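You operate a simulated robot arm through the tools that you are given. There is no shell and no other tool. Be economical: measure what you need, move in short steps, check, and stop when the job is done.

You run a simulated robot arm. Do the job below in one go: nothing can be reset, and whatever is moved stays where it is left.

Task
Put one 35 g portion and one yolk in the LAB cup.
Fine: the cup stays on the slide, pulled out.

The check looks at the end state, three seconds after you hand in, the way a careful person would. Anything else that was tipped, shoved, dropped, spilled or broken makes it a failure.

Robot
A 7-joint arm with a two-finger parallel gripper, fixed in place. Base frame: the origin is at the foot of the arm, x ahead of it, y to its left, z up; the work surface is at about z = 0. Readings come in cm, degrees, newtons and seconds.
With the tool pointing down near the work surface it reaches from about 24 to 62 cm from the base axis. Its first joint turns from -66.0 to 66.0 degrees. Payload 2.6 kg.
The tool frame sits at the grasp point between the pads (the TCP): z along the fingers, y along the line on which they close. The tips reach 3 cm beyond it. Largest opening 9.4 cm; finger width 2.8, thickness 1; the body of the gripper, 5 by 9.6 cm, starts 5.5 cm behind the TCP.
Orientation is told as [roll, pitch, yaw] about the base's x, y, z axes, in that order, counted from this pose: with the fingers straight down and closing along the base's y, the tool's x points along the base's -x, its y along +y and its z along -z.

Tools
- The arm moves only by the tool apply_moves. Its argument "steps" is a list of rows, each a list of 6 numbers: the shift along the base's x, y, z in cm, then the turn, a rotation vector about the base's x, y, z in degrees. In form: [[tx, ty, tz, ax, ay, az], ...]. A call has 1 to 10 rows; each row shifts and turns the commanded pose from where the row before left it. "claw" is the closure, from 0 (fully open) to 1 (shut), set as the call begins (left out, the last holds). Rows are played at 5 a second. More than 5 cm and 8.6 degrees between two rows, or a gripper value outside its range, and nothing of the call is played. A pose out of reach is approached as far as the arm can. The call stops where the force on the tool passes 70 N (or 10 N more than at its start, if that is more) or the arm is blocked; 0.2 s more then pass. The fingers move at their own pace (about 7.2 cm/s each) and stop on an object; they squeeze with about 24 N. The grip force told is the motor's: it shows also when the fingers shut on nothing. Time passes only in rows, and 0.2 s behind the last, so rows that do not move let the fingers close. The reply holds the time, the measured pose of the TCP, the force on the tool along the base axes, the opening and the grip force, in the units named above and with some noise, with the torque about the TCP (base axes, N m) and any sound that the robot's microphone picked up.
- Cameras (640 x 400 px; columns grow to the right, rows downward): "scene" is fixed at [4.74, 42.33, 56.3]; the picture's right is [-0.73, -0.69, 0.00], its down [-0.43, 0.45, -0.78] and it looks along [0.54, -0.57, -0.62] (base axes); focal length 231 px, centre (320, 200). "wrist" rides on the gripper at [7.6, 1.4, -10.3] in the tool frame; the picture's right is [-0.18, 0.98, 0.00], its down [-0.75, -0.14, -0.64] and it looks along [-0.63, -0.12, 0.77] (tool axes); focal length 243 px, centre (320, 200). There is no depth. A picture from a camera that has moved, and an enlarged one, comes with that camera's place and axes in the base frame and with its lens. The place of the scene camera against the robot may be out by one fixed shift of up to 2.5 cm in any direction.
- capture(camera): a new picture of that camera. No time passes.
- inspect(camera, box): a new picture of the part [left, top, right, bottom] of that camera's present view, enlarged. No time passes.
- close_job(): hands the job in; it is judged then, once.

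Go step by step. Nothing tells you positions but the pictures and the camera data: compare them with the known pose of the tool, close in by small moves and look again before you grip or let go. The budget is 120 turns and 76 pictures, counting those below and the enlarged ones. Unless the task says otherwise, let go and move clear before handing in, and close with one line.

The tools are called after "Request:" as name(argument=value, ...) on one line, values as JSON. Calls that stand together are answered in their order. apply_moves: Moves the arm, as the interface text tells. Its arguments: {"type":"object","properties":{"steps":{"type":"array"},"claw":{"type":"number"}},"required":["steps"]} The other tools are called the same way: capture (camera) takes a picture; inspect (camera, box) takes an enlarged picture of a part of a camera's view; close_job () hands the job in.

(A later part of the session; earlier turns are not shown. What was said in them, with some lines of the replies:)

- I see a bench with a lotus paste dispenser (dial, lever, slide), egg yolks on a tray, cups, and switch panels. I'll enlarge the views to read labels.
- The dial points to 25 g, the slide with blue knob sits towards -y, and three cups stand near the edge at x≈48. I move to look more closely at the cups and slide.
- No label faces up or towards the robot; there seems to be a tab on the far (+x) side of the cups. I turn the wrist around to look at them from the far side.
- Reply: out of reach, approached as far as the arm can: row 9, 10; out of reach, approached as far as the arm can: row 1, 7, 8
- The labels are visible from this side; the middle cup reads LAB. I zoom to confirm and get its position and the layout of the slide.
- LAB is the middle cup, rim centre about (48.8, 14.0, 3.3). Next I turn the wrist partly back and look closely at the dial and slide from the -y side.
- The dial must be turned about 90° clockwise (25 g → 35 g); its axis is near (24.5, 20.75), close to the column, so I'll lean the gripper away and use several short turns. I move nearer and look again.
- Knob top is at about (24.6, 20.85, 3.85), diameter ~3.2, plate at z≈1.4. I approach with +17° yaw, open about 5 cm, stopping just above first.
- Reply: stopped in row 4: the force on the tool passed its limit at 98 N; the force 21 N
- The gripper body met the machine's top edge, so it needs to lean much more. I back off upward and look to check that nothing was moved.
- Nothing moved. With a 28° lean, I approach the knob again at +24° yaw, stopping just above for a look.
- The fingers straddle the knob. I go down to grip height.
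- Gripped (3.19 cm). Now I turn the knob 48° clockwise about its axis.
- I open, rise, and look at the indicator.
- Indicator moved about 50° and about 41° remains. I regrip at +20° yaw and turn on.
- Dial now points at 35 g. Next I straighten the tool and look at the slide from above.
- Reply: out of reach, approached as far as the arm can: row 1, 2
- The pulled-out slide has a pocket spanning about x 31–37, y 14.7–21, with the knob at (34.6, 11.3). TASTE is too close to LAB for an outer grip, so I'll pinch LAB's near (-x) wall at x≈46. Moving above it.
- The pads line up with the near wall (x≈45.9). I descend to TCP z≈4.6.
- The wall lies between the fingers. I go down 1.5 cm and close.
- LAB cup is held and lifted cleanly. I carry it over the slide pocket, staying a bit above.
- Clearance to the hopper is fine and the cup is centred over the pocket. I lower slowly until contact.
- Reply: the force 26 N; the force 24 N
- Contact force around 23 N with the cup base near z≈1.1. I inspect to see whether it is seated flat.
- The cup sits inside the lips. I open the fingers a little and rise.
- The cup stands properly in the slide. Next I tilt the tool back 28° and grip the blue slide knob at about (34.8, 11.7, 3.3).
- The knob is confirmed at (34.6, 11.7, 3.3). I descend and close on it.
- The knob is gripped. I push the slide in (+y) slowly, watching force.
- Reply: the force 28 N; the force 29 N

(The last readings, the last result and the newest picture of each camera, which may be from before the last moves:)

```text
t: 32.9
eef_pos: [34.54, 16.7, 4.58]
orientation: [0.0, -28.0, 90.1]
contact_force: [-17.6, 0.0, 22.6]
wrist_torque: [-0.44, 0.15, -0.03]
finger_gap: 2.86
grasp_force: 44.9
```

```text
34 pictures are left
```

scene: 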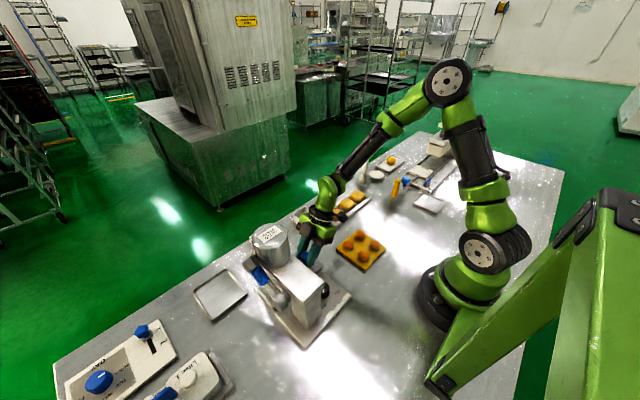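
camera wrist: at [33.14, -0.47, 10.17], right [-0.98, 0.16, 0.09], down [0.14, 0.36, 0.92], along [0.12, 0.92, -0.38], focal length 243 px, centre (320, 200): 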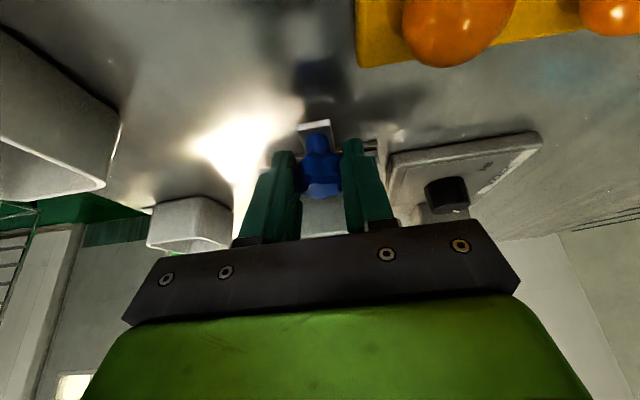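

The slide follows freely. I continue in short steps.

Request:
apply_moves(steps=[[-0.1, 0.6, 0.1, 0, 0, 0], [0, 0.6, 0, 0, 0, 0], [0, 0.6, 0, 0, 0, 0]])

Request:
apply_moves(steps=[[0, 0.5, 0, 0, 0, 0], [0, 0.5, 0, 0, 0, 0]])

Request:
capture(camera="wrist")

Request:
inspect(camera="scene", box=[230, 190, 370, 300])

```text
t: 33.7
eef_pos: [34.57, 18.45, 4.68]
orientation: [-0.1, -28.0, 90.1]
contact_force: [-3.5, 0.1, -4.6]
wrist_torque: [-0.82, 0.31, -0.33]
finger_gap: 2.81
grasp_force: 44.7
```

```text
t: 34.3
eef_pos: [34.55, 19.44, 4.63]
orientation: [-0.1, -28.0, 90.1]
contact_force: [-2.5, 0.0, -10.7]
wrist_torque: [-0.76, 0.1, -0.22]
finger_gap: 2.82
grasp_force: 44.6
```

```text
33 pictures are left
camera wrist: at [33.14, 7.97, 10.17], right [-0.98, 0.16, 0.08], down [0.14, 0.37, 0.92], along [0.12, 0.92, -0.38], focal length 243 px, centre (320, 200)
```

wrist: 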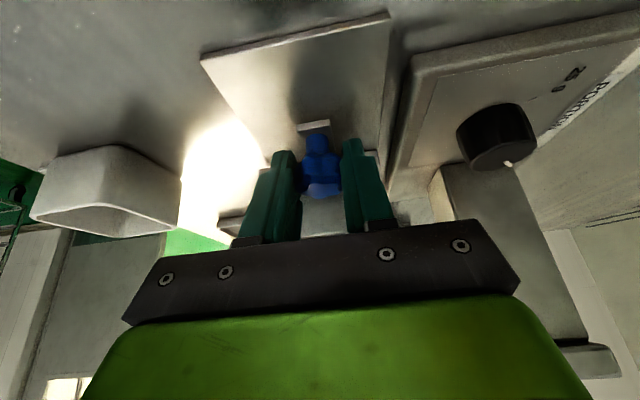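

```text
3.64 times, centred on (300, 245) of scene
camera zoom: at [4.75, 42.33, 56.29], right [-0.73, -0.69, 0.0], down [-0.43, 0.45, -0.78], along [0.54, -0.57, -0.62], focal length 841 px, centre (393, 36)
```

zoom: 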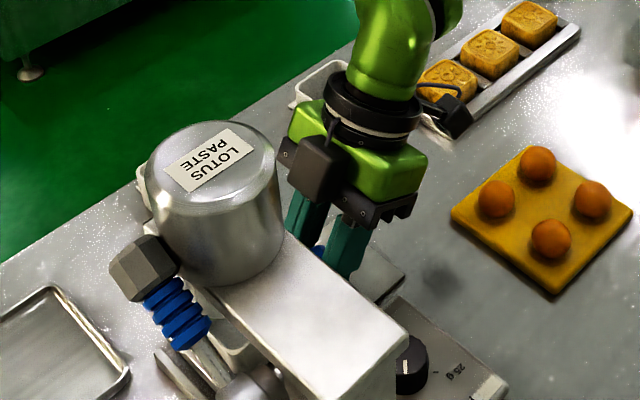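

Travelled 8.5 cm without a stop yet; I continue gently until it bottoms.

Request:
apply_moves(steps=[[0, 0.3, 0, 0, 0, 0], [0, 0.3, 0, 0, 0, 0]])

Request:
apply_moves(steps=[[0, 0.3, 0, 0, 0, 0]])

```text
t: 34.9
eef_pos: [34.4, 20.08, 4.51]
orientation: [0.0, -28.0, 90.0]
contact_force: [-0.2, 0.3, -9.1]
wrist_torque: [-1.05, 0.29, -0.04]
finger_gap: 2.8
grasp_force: 45.1
```

```text
t: 35.3
eef_pos: [34.57, 20.22, 4.67]
orientation: [0.0, -27.9, 90.2]
contact_force: [-6.1, -7.5, -11.6]
wrist_torque: [0.98, -0.18, 0.12]
finger_gap: 2.84
grasp_force: 45.2
```

Request:
apply_moves(steps=[[0, 0.25, 0, 0, 0, 0]])

Request:
apply_moves(steps=[[0, 0.25, 0, 0, 0, 0]])

```text
t: 35.7
eef_pos: [34.54, 20.41, 4.71]
orientation: [0.1, -27.7, 89.7]
contact_force: [-21.8, -38.5, 24.0]
wrist_torque: [-0.26, 0.13, 0.34]
finger_gap: 2.83
grasp_force: 45.1
```

```text
t: 36.1
eef_pos: [34.53, 20.57, 4.55]
orientation: [0.1, -27.7, 89.7]
contact_force: [-18.9, -43.1, 15.0]
wrist_torque: [-0.27, 0.0, 0.37]
finger_gap: 2.85
grasp_force: 45.4
```

The slide is fully in (stop reached). I open and retreat along -y, then look at the lever.

Request:
apply_moves(steps=[[0, -0.4, 0, 0, 0, 0], [0, 0, 0, 0, 0, 0]])

Request:
apply_moves(steps=[[0, 0, 0, 0, 0, 0], [0, 0, 0, 0, 0, 0], [0, -1.5, 2, 0, 0, 0], [0, -2, 3, 0, 0, 0], [0, -2, 4, -7, 0, 0], [0, 0, 4, -7, 0, 0], [0, 0, 4, -7, 0, 0], [0, 0, 4, -7, 0, 0]], claw=0.45)

Request:
inspect(camera="scene", box=[230, 210, 370, 350])

Request:
capture(camera="wrist")

```text
t: 36.7
eef_pos: [34.5, 20.51, 4.58]
orientation: [-0.2, -28.1, 90.0]
contact_force: [6.2, 2.0, -35.7]
wrist_torque: [0.46, 0.06, -0.31]
finger_gap: 2.82
grasp_force: 44.5
```

```text
t: 38.5
eef_pos: [34.43, 15.02, 25.74]
orientation: [-0.2, 0.2, 90.0]
contact_force: [0.7, 0.7, -0.1]
wrist_torque: [-0.03, 0.01, 0.0]
finger_gap: 5.15
grasp_force: 0.1
```

```text
2.86 times, centred on (300, 280) of scene
camera zoom: at [4.74, 42.32, 56.3], right [-0.73, -0.69, 0.0], down [-0.43, 0.45, -0.78], along [0.54, -0.57, -0.62], focal length 661 px, centre (377, -29)
```

zoom: 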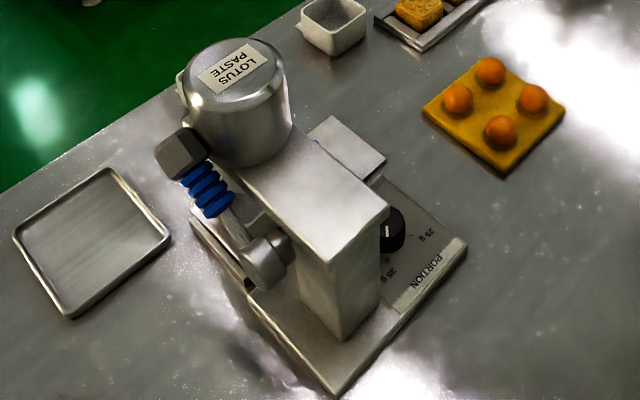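

```text
30 pictures are left
camera wrist: at [33.09, 7.44, 36.05], right [-0.98, 0.18, 0.0], down [0.14, 0.76, 0.64], along [0.12, 0.63, -0.77], focal length 243 px, centre (320, 200)
```

wrist: 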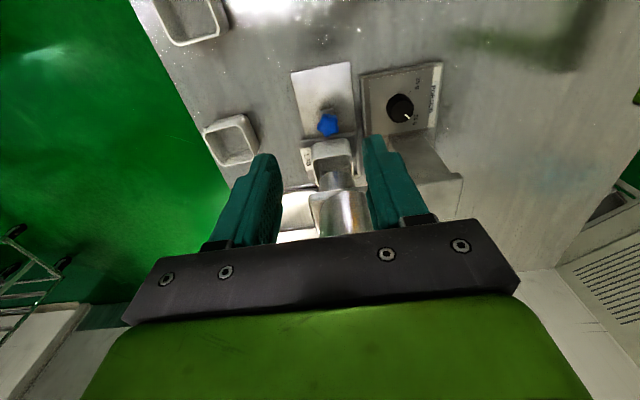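

The slide with the cup is in. The lever's pivot is near (24.8, 31.5, 15.5) and its end near (32, 31.9, 20), raised. I'll go around to that side, lean the tool towards +y so the body clears the hopper, close the fingers and press it down.

Request:
apply_moves(steps=[[0, 0, 3, 0, 0, -8.2], [0, 3, 3, 0, 0, -8.2], [-0.5, 3, 0, 0, 0, -8.2], [-0.5, 3, 0, 0, 0, -8.2], [-0.5, 3, 0, 0, 0, -8.2], [0, 3, 0, 0, 0, -8.2], [0, 3.2, 0, 0, 0, -8.2]], claw=1)

Request:
apply_moves(steps=[[0, 0, 0, 0, 0, -8.2], [0, 0, 0, 0, 0, -8.2], [0, 0, 0, 0, 0, -8.2], [0, 0, 0, 0, 0, -8], [0, 0, 0, -7.5, 0, 0], [0, 0, 0, -7.5, 0, 0], [0, 0, 0, -7.5, 0, 0], [0, 0, 0, -7.5, 0, 0]])

Request:
capture(camera="wrist")

Request:
inspect(camera="scene", box=[200, 150, 360, 320])

```text
t: 40.1
eef_pos: [32.96, 33.22, 31.52]
orientation: [-0.2, 0.0, 32.5]
contact_force: [-1.0, 0.3, 0.5]
wrist_torque: [-0.01, -0.02, -0.03]
finger_gap: 0.0
grasp_force: 23.6
```

```text
t: 41.9
eef_pos: [33.33, 31.97, 31.53]
orientation: [-29.0, 0.1, -1.2]
contact_force: [-0.5, -0.1, 0.5]
wrist_torque: [0.02, -0.01, 0.0]
finger_gap: 0.0
grasp_force: 24.9
out of reach, approached as far as the arm can: row 8
```

```text
29 pictures are left
camera wrist: at [25.9, 38.46, 39.89], right [0.2, 0.86, -0.48], down [0.76, 0.17, 0.63], along [0.62, -0.49, -0.62], focal length 243 px, centre (320, 200)
```

wrist: 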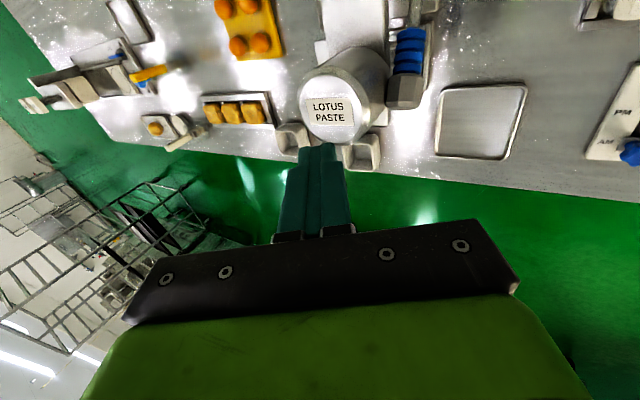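

```text
2.35 times, centred on (280, 235) of scene
camera zoom: at [4.74, 42.33, 56.3], right [-0.73, -0.69, 0.0], down [-0.43, 0.45, -0.78], along [0.54, -0.57, -0.62], focal length 544 px, centre (414, 118)
```

zoom: 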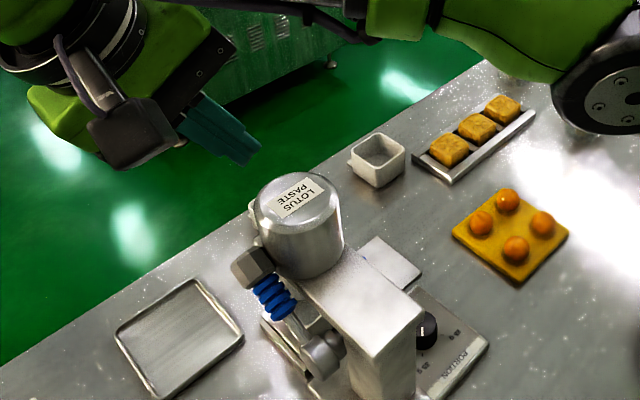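

Better triangulation puts the lever end (hex block) at about (33.5, 32.7, 17) and the hopper top at z≈19.5. I lower to just above the lever end.

Request:
apply_moves(steps=[[0, 0.8, -2, 0, 0, 0], [0, 0.7, -2.5, 0, 0, 0], [0, 0.7, -2.5, 0, 0, 0], [0.2, 0, -2, 0, 0, 0]])

Request:
capture(camera="wrist")

Request:
inspect(camera="scene", box=[200, 170, 360, 320])

```text
t: 42.9
eef_pos: [33.54, 34.39, 22.48]
orientation: [-30.1, 0.0, 0.1]
contact_force: [0.6, -0.2, -0.4]
wrist_torque: [-0.03, -0.02, -0.01]
finger_gap: 0.02
grasp_force: 23.9
```

```text
27 pictures are left
camera wrist: at [25.93, 40.71, 30.74], right [0.18, 0.85, -0.49], down [0.75, 0.2, 0.63], along [0.63, -0.49, -0.6], focal length 243 px, centre (320, 200)
```

wrist: 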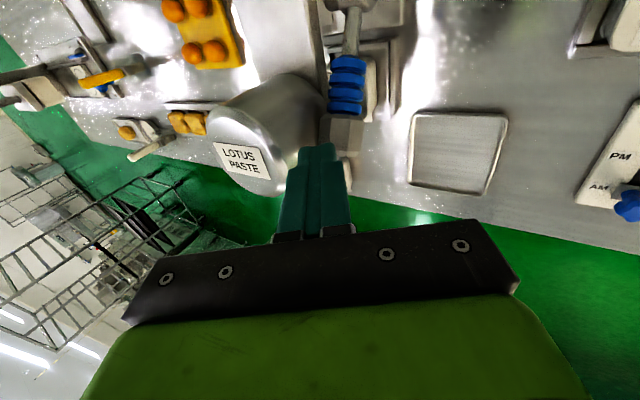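

```text
2.67 times, centred on (280, 245) of scene
camera zoom: at [4.74, 42.33, 56.3], right [-0.73, -0.69, 0.0], down [-0.43, 0.45, -0.78], along [0.54, -0.57, -0.62], focal length 616 px, centre (427, 80)
```

zoom: 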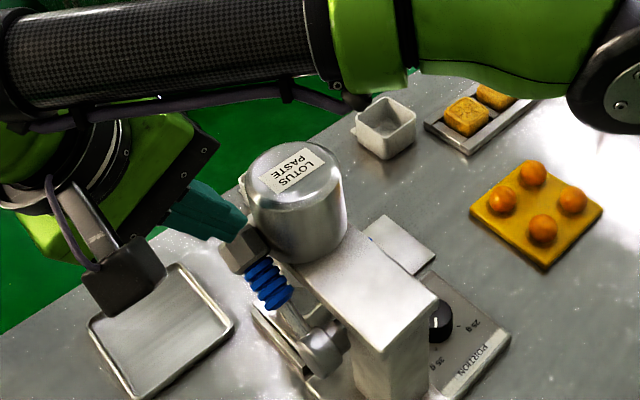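

Alignment with the lever end is good. I press down in short steps.

Request:
apply_moves(steps=[[0, 0, -0.8, 0, 0, 0], [0, 0, -0.8, 0, 0, 0], [0, 0, -0.8, 0, 0, 0]])

Request:
apply_moves(steps=[[0, 0, -0.7, 0, 0, 0], [0, 0, -0.7, 0, 0, 0], [0, 0, -0.7, 0, 0, 0]])

```text
t: 43.7
eef_pos: [33.94, 34.22, 20.43]
orientation: [-30.0, -0.6, 0.3]
contact_force: [18.9, 13.0, 14.9]
wrist_torque: [0.28, -0.58, 0.16]
finger_gap: 0.01
grasp_force: 23.8
```

```text
t: 44.5
eef_pos: [33.57, 34.24, 17.94]
orientation: [-30.2, 0.3, -0.1]
contact_force: [6.4, 5.6, 6.6]
wrist_torque: [0.07, -0.22, 0.11]
finger_gap: 0.01
grasp_force: 24.6
```

Request:
capture(camera="wrist")

Request:
inspect(camera="scene", box=[200, 170, 360, 320])

```text
25 pictures are left
camera wrist: at [26.0, 40.69, 26.19], right [0.18, 0.85, -0.49], down [0.76, 0.2, 0.62], along [0.63, -0.49, -0.61], focal length 243 px, centre (320, 200)
```

wrist: 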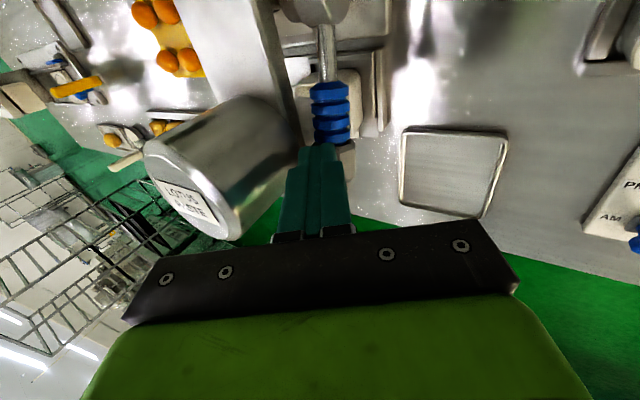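

```text
2.67 times, centred on (280, 245) of scene
camera zoom: at [4.74, 42.32, 56.3], right [-0.73, -0.69, 0.0], down [-0.43, 0.45, -0.78], along [0.54, -0.57, -0.62], focal length 616 px, centre (427, 80)
```

zoom: 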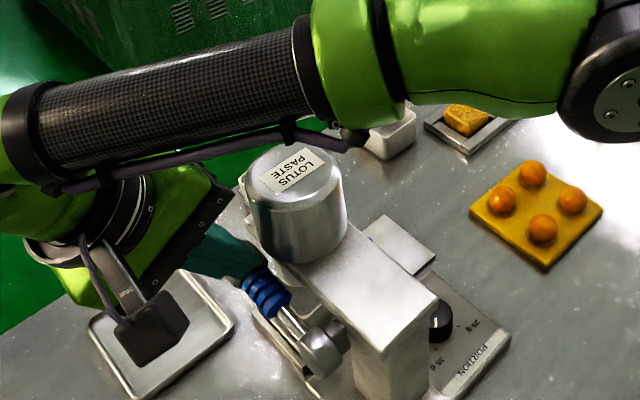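

The lever is moving down with the tool. I continue.

Request:
apply_moves(steps=[[0, 0, -0.7, 0, 0, 0], [0, 0, -0.7, 0, 0, 0], [-0.1, 0, -0.7, 0, 0, 0]])

Request:
apply_moves(steps=[[-0.2, 0, -0.7, 0, 0, 0], [-0.2, 0, -0.7, 0, 0, 0], [-0.3, 0, -0.7, 0, 0, 0]])

Request:
capture(camera="wrist")

```text
t: 45.3
eef_pos: [33.34, 34.31, 15.81]
orientation: [-30.1, 0.2, 0.0]
contact_force: [3.0, 4.9, 5.1]
wrist_torque: [0.1, -0.15, 0.12]
finger_gap: 0.0
grasp_force: 24.3
```

```text
t: 46.1
eef_pos: [32.88, 34.21, 14.01]
orientation: [-30.2, -0.1, 0.1]
contact_force: [8.3, 6.4, 7.3]
wrist_torque: [0.12, -0.08, 0.1]
finger_gap: 0.0
grasp_force: 24.1
```

```text
23 pictures are left
camera wrist: at [25.22, 40.54, 22.15], right [0.18, 0.85, -0.49], down [0.75, 0.2, 0.63], along [0.63, -0.49, -0.6], focal length 243 px, centre (320, 200)
```

wrist: 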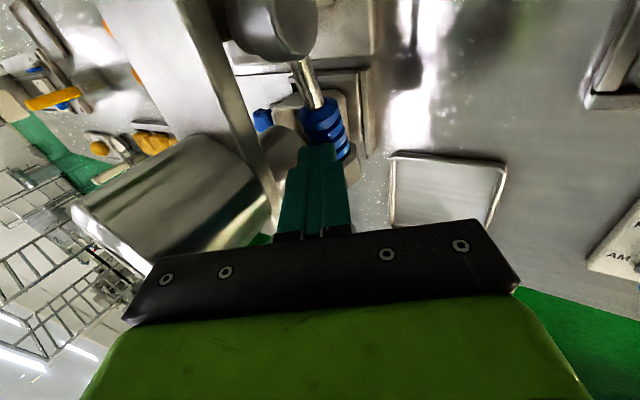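

Still following with little force; I keep going until it reaches its stop.

Request:
apply_moves(steps=[[-0.2, 0, -0.6, 0, 0, 0], [-0.2, 0, -0.6, 0, 0, 0], [-0.3, 0, -0.6, 0, 0, 0]])

Request:
apply_moves(steps=[[-0.3, 0, -0.6, 0, 0, 0], [-0.3, 0, -0.6, 0, 0, 0]])

Request:
capture(camera="wrist")

```text
t: 46.8
eef_pos: [32.73, 34.45, 13.69]
orientation: [-29.0, -1.5, 0.5]
contact_force: [2.3, 2.8, 8.3]
wrist_torque: [0.02, 0.09, 0.12]
finger_gap: 0.0
grasp_force: 23.9
stopped in row 3: the force on the tool passed its limit at 75 N (the readings are from after the stop); the commanded pose is now the measured one
```

```text
t: 47.4
eef_pos: [32.76, 34.8, 13.24]
orientation: [-28.2, -2.9, 0.4]
contact_force: [17.9, 8.8, 65.0]
wrist_torque: [-0.79, 0.29, 0.09]
finger_gap: 0.0
grasp_force: 24.2
```

```text
22 pictures are left
camera wrist: at [24.75, 40.8, 21.32], right [0.2, 0.87, -0.45], down [0.72, 0.19, 0.67], along [0.67, -0.46, -0.59], focal length 243 px, centre (320, 200)
```

wrist: 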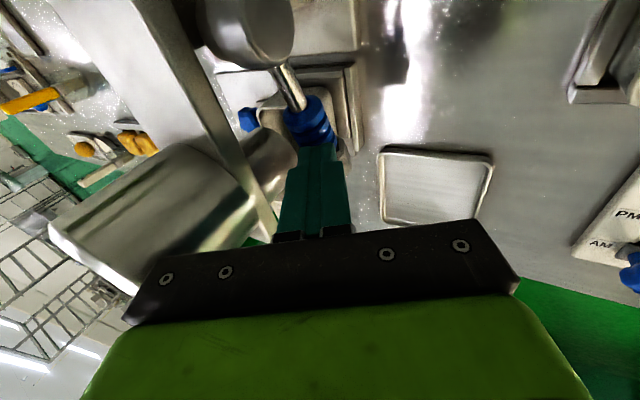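

The lever seems at its lower stop. I inspect for paste in the cup.

Request:
inspect(camera="wrist", box=[200, 50, 370, 170])

```text
3.33 times, centred on (285, 110) of wrist
camera zoom: at [24.75, 40.8, 21.32], right [0.2, 0.87, -0.45], down [0.72, 0.19, 0.67], along [0.67, -0.46, -0.59], focal length 809 px, centre (437, 500)
```

zoom: 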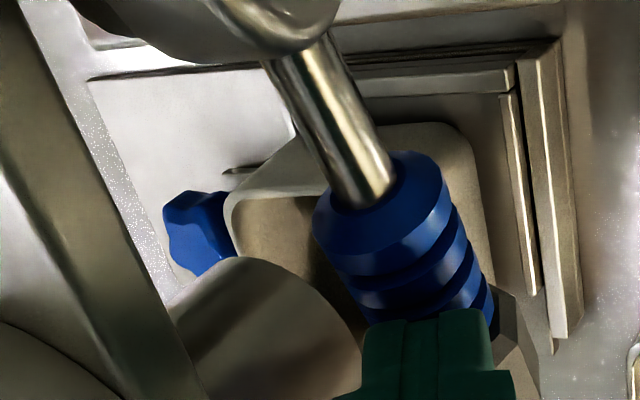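

The cup is under the nozzle. I raise the tool slowly in case the lever springs back, then look.

Request:
apply_moves(steps=[[0, 0, 0.7, 0, 1.5, 0], [0.2, 0, 0.8, -1, 1.4, 0], [0.3, 0, 1, -1, 0, 0], [0.3, 0, 1, 0, 0, 0], [0.2, 0.5, 1.5, 0, 0, 0], [0.2, 0.5, 2, 0, 0, 0], [0, 0.5, 2, 0, 0, 0], [0, 0.5, 2, 0, 0, 0]])

Request:
inspect(camera="wrist", box=[200, 0, 440, 160])

Request:
inspect(camera="scene", box=[200, 190, 360, 340])

```text
t: 49.2
eef_pos: [33.37, 36.36, 23.36]
orientation: [-31.3, 1.5, 0.2]
contact_force: [-0.4, -0.6, -0.6]
wrist_torque: [0.0, 0.02, 0.01]
finger_gap: 0.0
grasp_force: 23.6
```

```text
2.50 times, centred on (320, 80) of wrist
camera zoom: at [25.97, 42.98, 31.64], right [0.17, 0.84, -0.51], down [0.77, 0.21, 0.6], along [0.62, -0.5, -0.61], focal length 606 px, centre (320, 500)
```

zoom: 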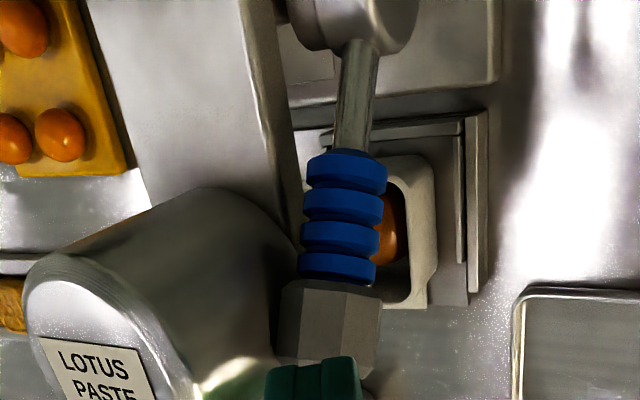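

```text
2.67 times, centred on (280, 265) of scene
camera zoom: at [4.74, 42.33, 56.3], right [-0.73, -0.69, 0.0], down [-0.43, 0.45, -0.78], along [0.54, -0.57, -0.62], focal length 616 px, centre (427, 27)
```

zoom: 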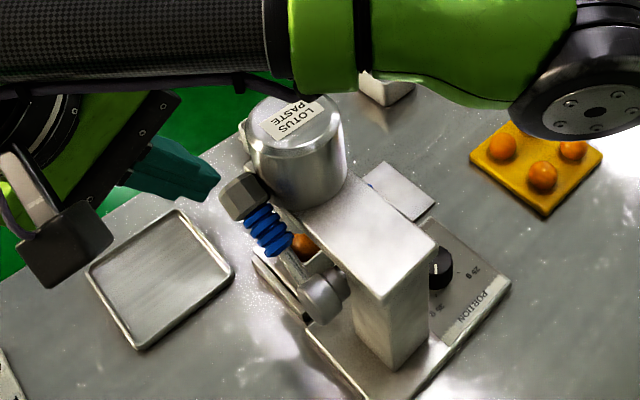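

The lever returned and one portion of paste lies in the cup. Now I go back round to the knob to pull the slide out.

Request:
apply_moves(steps=[[0, 0, 2, 7.8, 0, 0], [0, 0, 2, 7.8, 0, 0], [0, 0, 2, 7.8, 0, 0], [0, 0, 2, 7.8, 0, 0], [0.2, -4, 0, 0, -1.5, 8.2], [0.2, -4, 0, 0, 0, 8.2], [0.2, -4, 0, 0, 0, 8.2], [0.2, -4, 0, 0, 0, 8.2], [0.2, -4, 0, 0, 0, 8.2]])

Request:
apply_moves(steps=[[0, -1, 0, 0, 0, 8.2], [0, 0, -2, 0, 0, 8.2], [0, 0, -3, 0, 0, 8.2], [0, 0, -3, 0, 0, 8.2], [0, 0, -3, 0, 0, 8.2], [0, 0, -2, 0, 0, 8]], claw=0.48)

```text
t: 51.2
eef_pos: [34.43, 16.2, 31.16]
orientation: [-0.1, -0.2, 42.2]
contact_force: [0.3, 0.2, -0.3]
wrist_torque: [-0.01, -0.02, 0.03]
finger_gap: 0.02
grasp_force: 24.2
```

```text
t: 52.6
eef_pos: [34.38, 15.52, 18.14]
orientation: [-0.1, -0.3, 91.2]
contact_force: [-0.2, 0.5, 0.1]
wrist_torque: [0.01, -0.02, -0.01]
finger_gap: 4.89
grasp_force: 0.0
```

Request:
apply_moves(steps=[[0, 0, -2, 7, 0, -1], [0, 0, -2.5, 7, 0, 0], [0, 0, -3, 7, 0, 0], [0.1, 0.5, -3, 7, 0, 0], [0, 1, -2, 0, 0, 0]])

Request:
capture(camera="wrist")

```text
t: 53.8
eef_pos: [34.46, 16.86, 5.72]
orientation: [-0.2, -28.4, 90.2]
contact_force: [-0.1, 0.0, 0.1]
wrist_torque: [-0.04, 0.0, -0.02]
finger_gap: 4.88
grasp_force: 0.3
```

```text
18 pictures are left
camera wrist: at [33.1, 5.28, 11.14], right [-0.98, 0.16, 0.08], down [0.14, 0.36, 0.92], along [0.12, 0.92, -0.37], focal length 243 px, centre (320, 200)
```

wrist: 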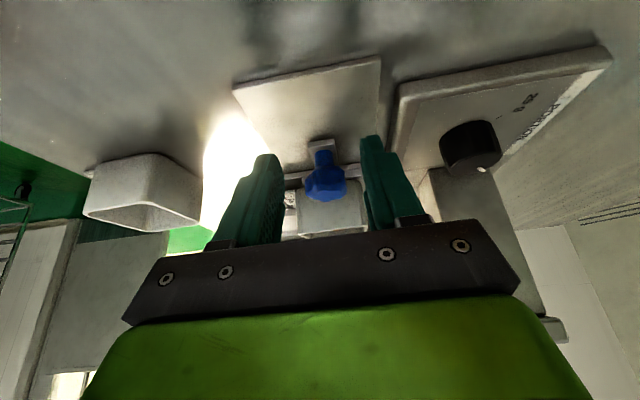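

The knob lies between the open fingers. I advance to the previous grip point, close, and pull out slowly.

Request:
apply_moves(steps=[[0, 1.5, -0.6, 0, 0, 0], [0, 1.2, -0.4, 0, 0, 0], [0, 0.7, 0, 0, 0, 0]])

Request:
apply_moves(steps=[[0, 0, 0, 0, 0, 0], [0, 0, 0, 0, 0, 0], [0, 0, 0, 0, 0, 0]], claw=0.9)

Request:
apply_moves(steps=[[0, -0.5, 0, 0, 0, 0], [0, -0.7, 0, 0, 0, 0], [0, -0.7, 0, 0, 0, 0], [0, -0.7, 0, 0, 0, 0]])

```text
t: 54.6
eef_pos: [34.51, 20.38, 4.66]
orientation: [-0.3, -28.3, 90.0]
contact_force: [-0.1, 0.4, -0.2]
wrist_torque: [0.03, 0.02, 0.01]
finger_gap: 4.91
grasp_force: 0.0
```

```text
t: 55.4
eef_pos: [34.69, 20.29, 4.77]
orientation: [-0.3, -28.2, 90.0]
contact_force: [2.1, -0.2, -1.6]
wrist_torque: [0.25, 0.15, 0.04]
finger_gap: 2.84
grasp_force: 45.6
```

```text
t: 56.4
eef_pos: [34.44, 17.65, 4.74]
orientation: [-0.3, -28.3, 90.0]
contact_force: [10.0, 0.8, -8.7]
wrist_torque: [0.88, 0.25, 0.1]
finger_gap: 2.83
grasp_force: 44.7
```

Request:
apply_moves(steps=[[0, -0.7, 0, 0, 0, 0], [0, -0.7, 0, 0, 0, 0], [0, -0.7, 0, 0, 0, 0], [0, -0.7, 0, 0, 0, 0], [0, -0.7, 0, 0, 0, 0], [0, -0.7, 0, 0, 0, 0], [0, -0.7, 0, 0, 0, 0], [0, -0.7, 0, 0, 0, 0], [0, -0.5, 0, 0, 0, 0]])

Request:
apply_moves(steps=[[0, -0.3, 0, 0, 0, 0], [0, -0.3, 0, 0, 0, 0]])

```text
t: 58.4
eef_pos: [34.49, 11.49, 4.72]
orientation: [-0.3, -28.3, 90.0]
contact_force: [15.0, -0.1, -5.7]
wrist_torque: [0.5, -0.11, -0.07]
finger_gap: 2.83
grasp_force: 44.9
```

```text
t: 59.0
eef_pos: [34.47, 10.96, 4.64]
orientation: [-0.5, -28.3, 90.1]
contact_force: [24.2, 11.2, -20.8]
wrist_torque: [-0.81, 0.4, -0.32]
finger_gap: 2.82
grasp_force: 44.4
```

The slide is at its outer stop. I release, rise and look at the cup and the yolks.

Request:
apply_moves(steps=[[0, 0, 0, 0, 0, 0], [0, 0, 0, 0, 0, 0], [0, 0, 2.5, 0, 0, 0], [0, 0, 3, 0, 0, 0], [0, 0, 4, -7, 0, 0], [0, 0, 4, -7, 0, 0], [0, -2, 2, -7, 0, 0], [-2, -3, 0, -7, 0, 0]], claw=0.48)

Request:
capture(camera="wrist")

```text
t: 60.8
eef_pos: [32.23, 5.8, 20.27]
orientation: [-0.2, -0.3, 90.0]
contact_force: [0.4, 0.1, 0.0]
wrist_torque: [0.02, 0.0, 0.0]
finger_gap: 4.9
grasp_force: 0.3
```

```text
17 pictures are left
camera wrist: at [30.87, -1.74, 30.55], right [-0.98, 0.18, 0.0], down [0.14, 0.75, 0.65], along [0.12, 0.63, -0.76], focal length 243 px, centre (320, 200)
```

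wrist: 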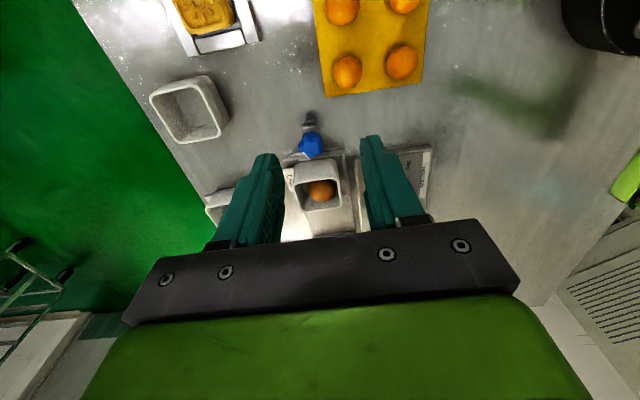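

One portion is in the cup and the slide is out. The nearest yolk is around (29.3, 4.5); I move closer for accurate placement.

Request:
apply_moves(steps=[[-1.5, -0.8, -4, 0, 0, 0], [-1.4, -0.5, -4, 0, 0, 0]], claw=0.55)

Request:
inspect(camera="wrist", box=[220, 0, 460, 170])

```text
t: 61.4
eef_pos: [29.42, 4.76, 12.19]
orientation: [-0.3, -0.3, 90.1]
contact_force: [0.5, -0.8, -0.4]
wrist_torque: [0.0, -0.03, 0.02]
finger_gap: 4.24
grasp_force: 0.2
```

```text
2.35 times, centred on (340, 85) of wrist
camera zoom: at [28.15, -2.98, 22.33], right [-0.98, 0.18, 0.0], down [0.14, 0.75, 0.65], along [0.12, 0.64, -0.76], focal length 571 px, centre (273, 471)
```

zoom: 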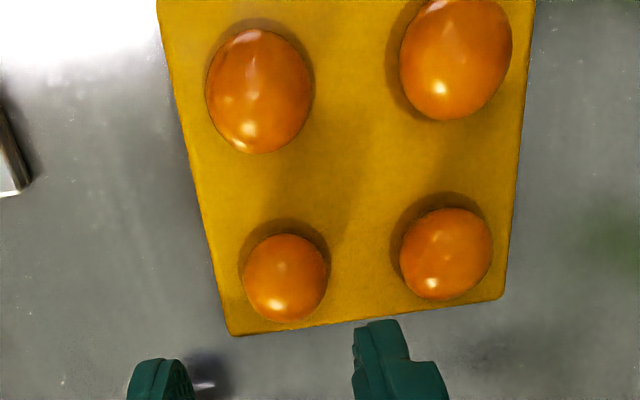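

Yolk centre about (29.2, 4.3, 3.7), diameter 2.7, on a board with top z≈2.3. I descend around it.

Request:
apply_moves(steps=[[-0.2, -0.45, -2, 0, 0, 0], [0, 0, -2, 0, 0, 0], [0, 0, -1, 0, 0, 0]])

Request:
capture(camera="wrist")

```text
t: 62.2
eef_pos: [29.36, 4.14, 7.14]
orientation: [-0.1, -0.3, 90.0]
contact_force: [-0.7, 0.0, 0.7]
wrist_torque: [0.0, 0.02, 0.01]
finger_gap: 4.25
grasp_force: 0.2
```

```text
15 pictures are left
camera wrist: at [27.98, -3.42, 17.3], right [-0.98, 0.18, 0.0], down [0.14, 0.75, 0.65], along [0.12, 0.64, -0.76], focal length 243 px, centre (320, 200)
```

wrist: 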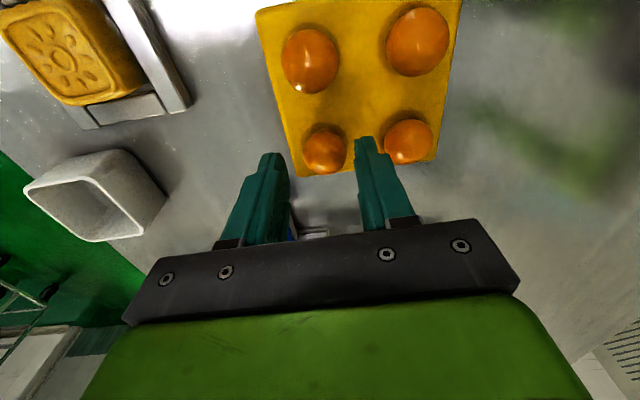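

Aligned. I lower to grip height.

Request:
apply_moves(steps=[[-0.1, 0.05, -0.8, 0, 0, 0], [0, 0, -0.6, 0, 0, 0]])

Request:
apply_moves(steps=[[0, 0, 0, 0, 0, 0], [0, 0, 0, 0, 0, 0], [0, 0, 0, 0, 0, 0]], claw=0.73)

```text
t: 62.8
eef_pos: [29.22, 4.17, 5.61]
orientation: [-0.3, -0.3, 90.1]
contact_force: [-0.4, -1.0, -0.6]
wrist_torque: [0.01, -0.05, -0.01]
finger_gap: 4.25
grasp_force: 0.0
```

```text
t: 63.6
eef_pos: [29.25, 4.23, 5.7]
orientation: [-0.1, -0.3, 90.0]
contact_force: [0.2, -0.9, -0.2]
wrist_torque: [-0.02, 0.0, 0.01]
finger_gap: 2.67
grasp_force: 1.0
```

Contact at 2.67 cm. I squeeze slightly more and lift.

Request:
apply_moves(steps=[[0, 0, 0, 0, 0, 0], [0, 0, 0, 0, 0, 0]], claw=0.78)

Request:
apply_moves(steps=[[0, 0, 0.8, 0, 0, 0], [0, 0, 1.2, 0, 0, 0], [0, 0, 1.5, 0, 0, 0]])

Request:
capture(camera="wrist")

```text
t: 64.2
eef_pos: [29.2, 4.32, 5.71]
orientation: [-0.3, -0.3, 90.1]
contact_force: [-0.1, -0.5, 0.4]
wrist_torque: [0.0, -0.01, 0.01]
finger_gap: 2.56
grasp_force: 23.6
```

```text
t: 65.0
eef_pos: [29.32, 4.42, 9.37]
orientation: [-0.1, -0.3, 90.1]
contact_force: [0.9, 0.5, 1.2]
wrist_torque: [-0.03, -0.02, 0.0]
finger_gap: 2.51
grasp_force: 23.3
```

```text
14 pictures are left
camera wrist: at [27.85, -3.26, 19.52], right [-0.98, 0.18, 0.0], down [0.14, 0.75, 0.65], along [0.12, 0.64, -0.76], focal length 243 px, centre (320, 200)
```

wrist: 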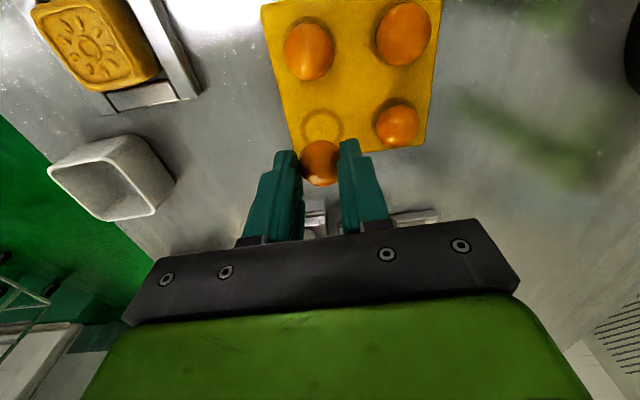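

The yolk is held. I carry it over the cup and look.

Request:
apply_moves(steps=[[0, 0, 2.5, 0, 0, 0], [1.4, 3.3, 0, 0, 0, 0], [1.4, 3.3, 0, 0, 0, 0], [1.4, 3.3, 0, 0, 0, 0], [1.4, 2.5, 0, 0, 0, 0], [0, 0, 0, 0, 0, 0]])

Request:
inspect(camera="wrist", box=[220, 60, 420, 220])

```text
t: 66.4
eef_pos: [34.92, 16.71, 11.66]
orientation: [-0.2, -0.3, 90.0]
contact_force: [0.3, 0.2, 0.3]
wrist_torque: [-0.02, 0.01, 0.02]
finger_gap: 2.46
grasp_force: 24.1
```

```text
2.50 times, centred on (320, 140) of wrist
camera zoom: at [33.45, 9.06, 22.07], right [-0.98, 0.18, 0.0], down [0.14, 0.75, 0.65], along [0.12, 0.64, -0.76], focal length 606 px, centre (320, 350)
```

zoom: 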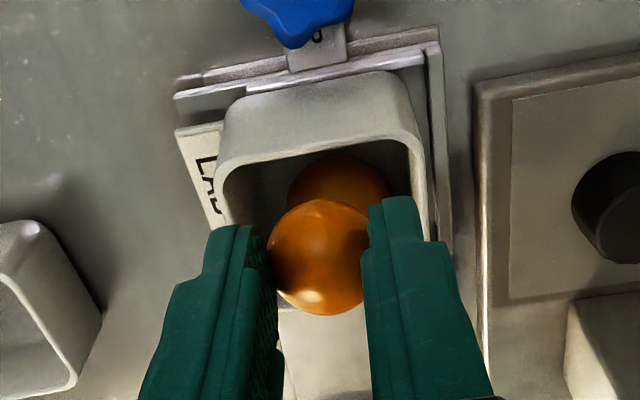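

The paste ball is about 3.6 cm wide, so the yolk should go beside it in a free corner. I rise and shift to get a clear overhead view into the cup.

Request:
apply_moves(steps=[[0, 0, 3, 0, 0, 0], [0, 0, 3, 0, 0, 0], [0, 3, 0, 0, 0, 0], [0, 0, 0, 0, 0, 0]])

Request:
inspect(camera="wrist", box=[240, 20, 400, 140])

```text
t: 67.4
eef_pos: [34.85, 19.78, 17.83]
orientation: [-0.2, -0.3, 90.0]
contact_force: [-0.4, -0.3, 0.2]
wrist_torque: [-0.02, 0.01, -0.03]
finger_gap: 2.43
grasp_force: 24.1
```

```text
3.33 times, centred on (320, 80) of wrist
camera zoom: at [33.51, 12.09, 28.01], right [-0.98, 0.18, 0.0], down [0.14, 0.75, 0.65], along [0.12, 0.64, -0.76], focal length 809 px, centre (320, 600)
```

zoom: 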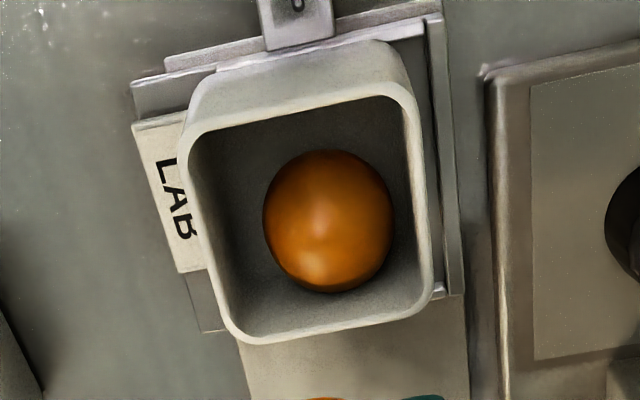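

The ball sits slightly towards -x/+y; the free corner is +x/-y. I bring the yolk over about (36.2, 17.4) and lower it to just above the rim.

Request:
apply_moves(steps=[[0.65, -1.2, 0, 0, 0, 0], [0.65, -1.2, 0, 0, 0, 0], [0, 0, -3.5, 0, 0, 0], [0, 0, -3.5, 0, 0, 0], [0, 0, -1.5, 0, 0, 0], [0, 0, 0, 0, 0, 0]])

Request:
inspect(camera="wrist", box=[220, 60, 420, 220])

```text
t: 68.8
eef_pos: [36.28, 17.18, 9.31]
orientation: [-0.2, -0.3, 89.9]
contact_force: [-0.5, -1.0, 3.6]
wrist_torque: [0.04, 0.01, 0.01]
finger_gap: 2.41
grasp_force: 24.2
```

```text
2.50 times, centred on (320, 140) of wrist
camera zoom: at [34.76, 9.65, 19.66], right [-0.98, 0.18, 0.0], down [0.14, 0.75, 0.65], along [0.12, 0.64, -0.76], focal length 606 px, centre (320, 350)
```

zoom: 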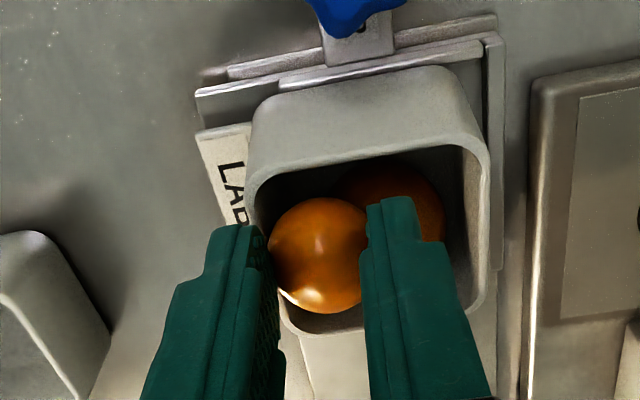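

A small force appears; I lower in tiny steps and watch it.

Request:
apply_moves(steps=[[0, 0, -0.3, 0, 0, 0], [0, 0, 0, 0, 0, 0]])

Request:
apply_moves(steps=[[0, 0, -0.3, 0, 0, 0], [0, 0, 0, 0, 0, 0]])

Request:
inspect(camera="scene", box=[280, 200, 360, 270])

```text
t: 69.4
eef_pos: [36.26, 17.39, 9.24]
orientation: [-0.4, -0.3, 90.0]
contact_force: [-3.2, -0.7, 31.1]
wrist_torque: [0.21, 0.08, 0.05]
finger_gap: 2.38
grasp_force: 24.3
```

```text
t: 70.0
eef_pos: [36.3, 17.36, 9.02]
orientation: [-0.5, -0.4, 90.1]
contact_force: [-6.5, -0.9, 41.9]
wrist_torque: [0.32, 0.2, 0.09]
finger_gap: 2.42
grasp_force: 24.3
```

```text
5.71 times, centred on (320, 235) of scene
camera zoom: at [4.72, 42.32, 56.31], right [-0.73, -0.69, 0.0], down [-0.43, 0.45, -0.78], along [0.54, -0.57, -0.62], focal length 1321 px, centre (320, 0)
```

zoom: 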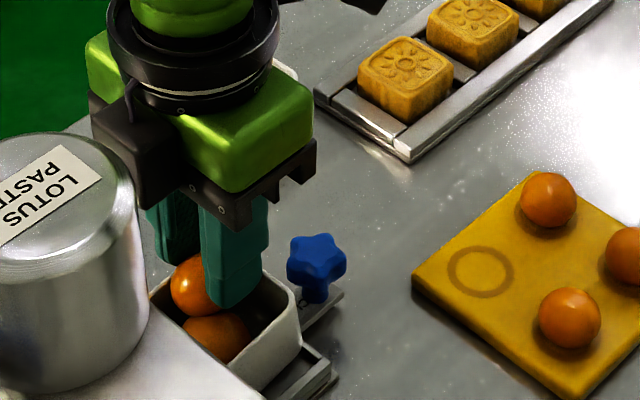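

The outer finger touched the rim: the rim is at about z 6.2, so the yolk is already low inside. I lift by 0.5 cm off the rim, and open gently.

Request:
apply_moves(steps=[[0, 0, 0.45, 0, 0, 0], [-0.1, -0.15, 0, 0, 0, 0], [0, 0, 0, 0, 0, 0]])

Request:
apply_moves(steps=[[0, 0, 0, 0, 0, 0], [0, 0, 0, 0, 0, 0], [0, 0, 0, 0, 0, 0]], claw=0.64)

Request:
inspect(camera="wrist", box=[220, 60, 420, 220])

```text
t: 70.8
eef_pos: [35.99, 17.11, 9.07]
orientation: [-0.1, -0.2, 90.1]
contact_force: [1.1, -0.1, 0.9]
wrist_torque: [-0.04, -0.01, -0.01]
finger_gap: 2.52
grasp_force: 24.2
```

```text
t: 71.6
eef_pos: [36.07, 17.06, 9.21]
orientation: [-0.3, -0.2, 90.0]
contact_force: [-0.3, -0.4, -0.3]
wrist_torque: [0.0, -0.03, 0.01]
finger_gap: 3.38
grasp_force: 0.0
```

```text
2.50 times, centred on (320, 140) of wrist
camera zoom: at [34.7, 9.48, 19.45], right [-0.98, 0.18, 0.0], down [0.14, 0.75, 0.65], along [0.12, 0.64, -0.76], focal length 606 px, centre (320, 350)
```

zoom: 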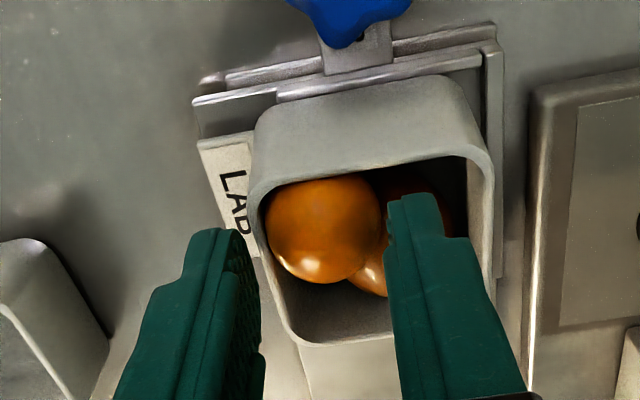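

The yolk dropped into the free corner beside the paste. I rise straight up and check.

Request:
apply_moves(steps=[[0, 0, 1.5, 0, 0, 0], [0, 0, 2.5, 0, 0, 0], [0, 0, 4, 0, 0, 0], [0, -2, 4, 0, 0, 0], [0, -3, 3, 0, 0, 0]])

Request:
capture(camera="wrist")

Request:
inspect(camera="scene", box=[220, 180, 400, 320])

```text
t: 72.8
eef_pos: [36.09, 12.24, 24.34]
orientation: [-0.2, -0.2, 90.0]
contact_force: [0.0, -0.2, -0.4]
wrist_torque: [0.02, 0.02, 0.0]
finger_gap: 3.39
grasp_force: 0.0
```

```text
8 pictures are left
camera wrist: at [34.73, 4.54, 34.54], right [-0.98, 0.18, 0.0], down [0.14, 0.75, 0.65], along [0.12, 0.64, -0.76], focal length 243 px, centre (320, 200)
```

wrist: 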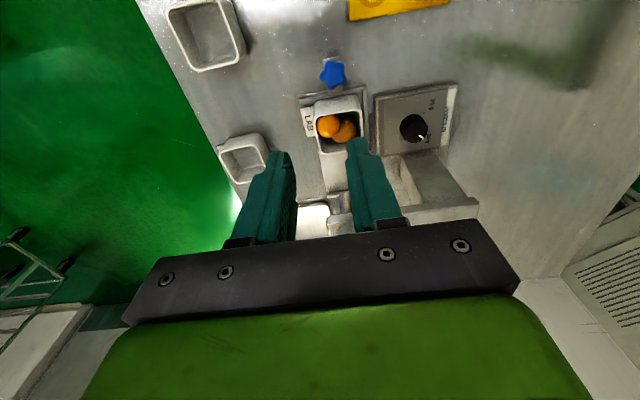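

```text
2.86 times, centred on (310, 250) of scene
camera zoom: at [4.74, 42.33, 56.3], right [-0.73, -0.69, 0.0], down [-0.43, 0.45, -0.78], along [0.54, -0.57, -0.62], focal length 661 px, centre (349, 57)
```

zoom: 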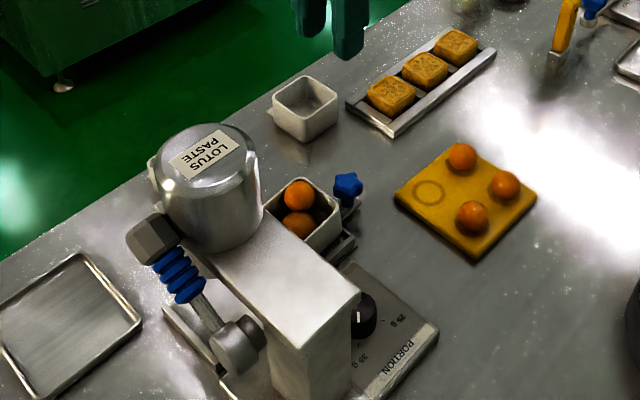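

Request:
inspect(camera="wrist", box=[280, 70, 400, 160])

```text
4.44 times, centred on (340, 115) of wrist
camera zoom: at [34.73, 4.54, 34.54], right [-0.98, 0.18, 0.0], down [0.14, 0.75, 0.65], along [0.12, 0.64, -0.76], focal length 1078 px, centre (231, 578)
```

zoom: 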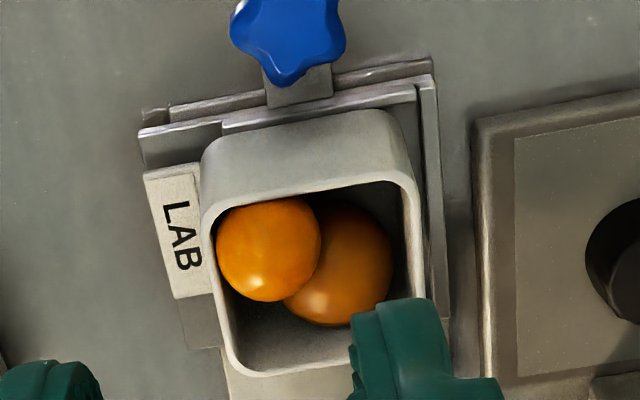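

The LAB cup holds the paste ball and the yolk, the slide is pulled out, and the arm is clear. I hand in.

Request:
close_job()

```text
The job is handed in.
```

The LAB cup holds one portion of lotus paste, dispensed with the dial at 35 g, and one yolk; it is on the slide, pulled out, and I've handed the job in.
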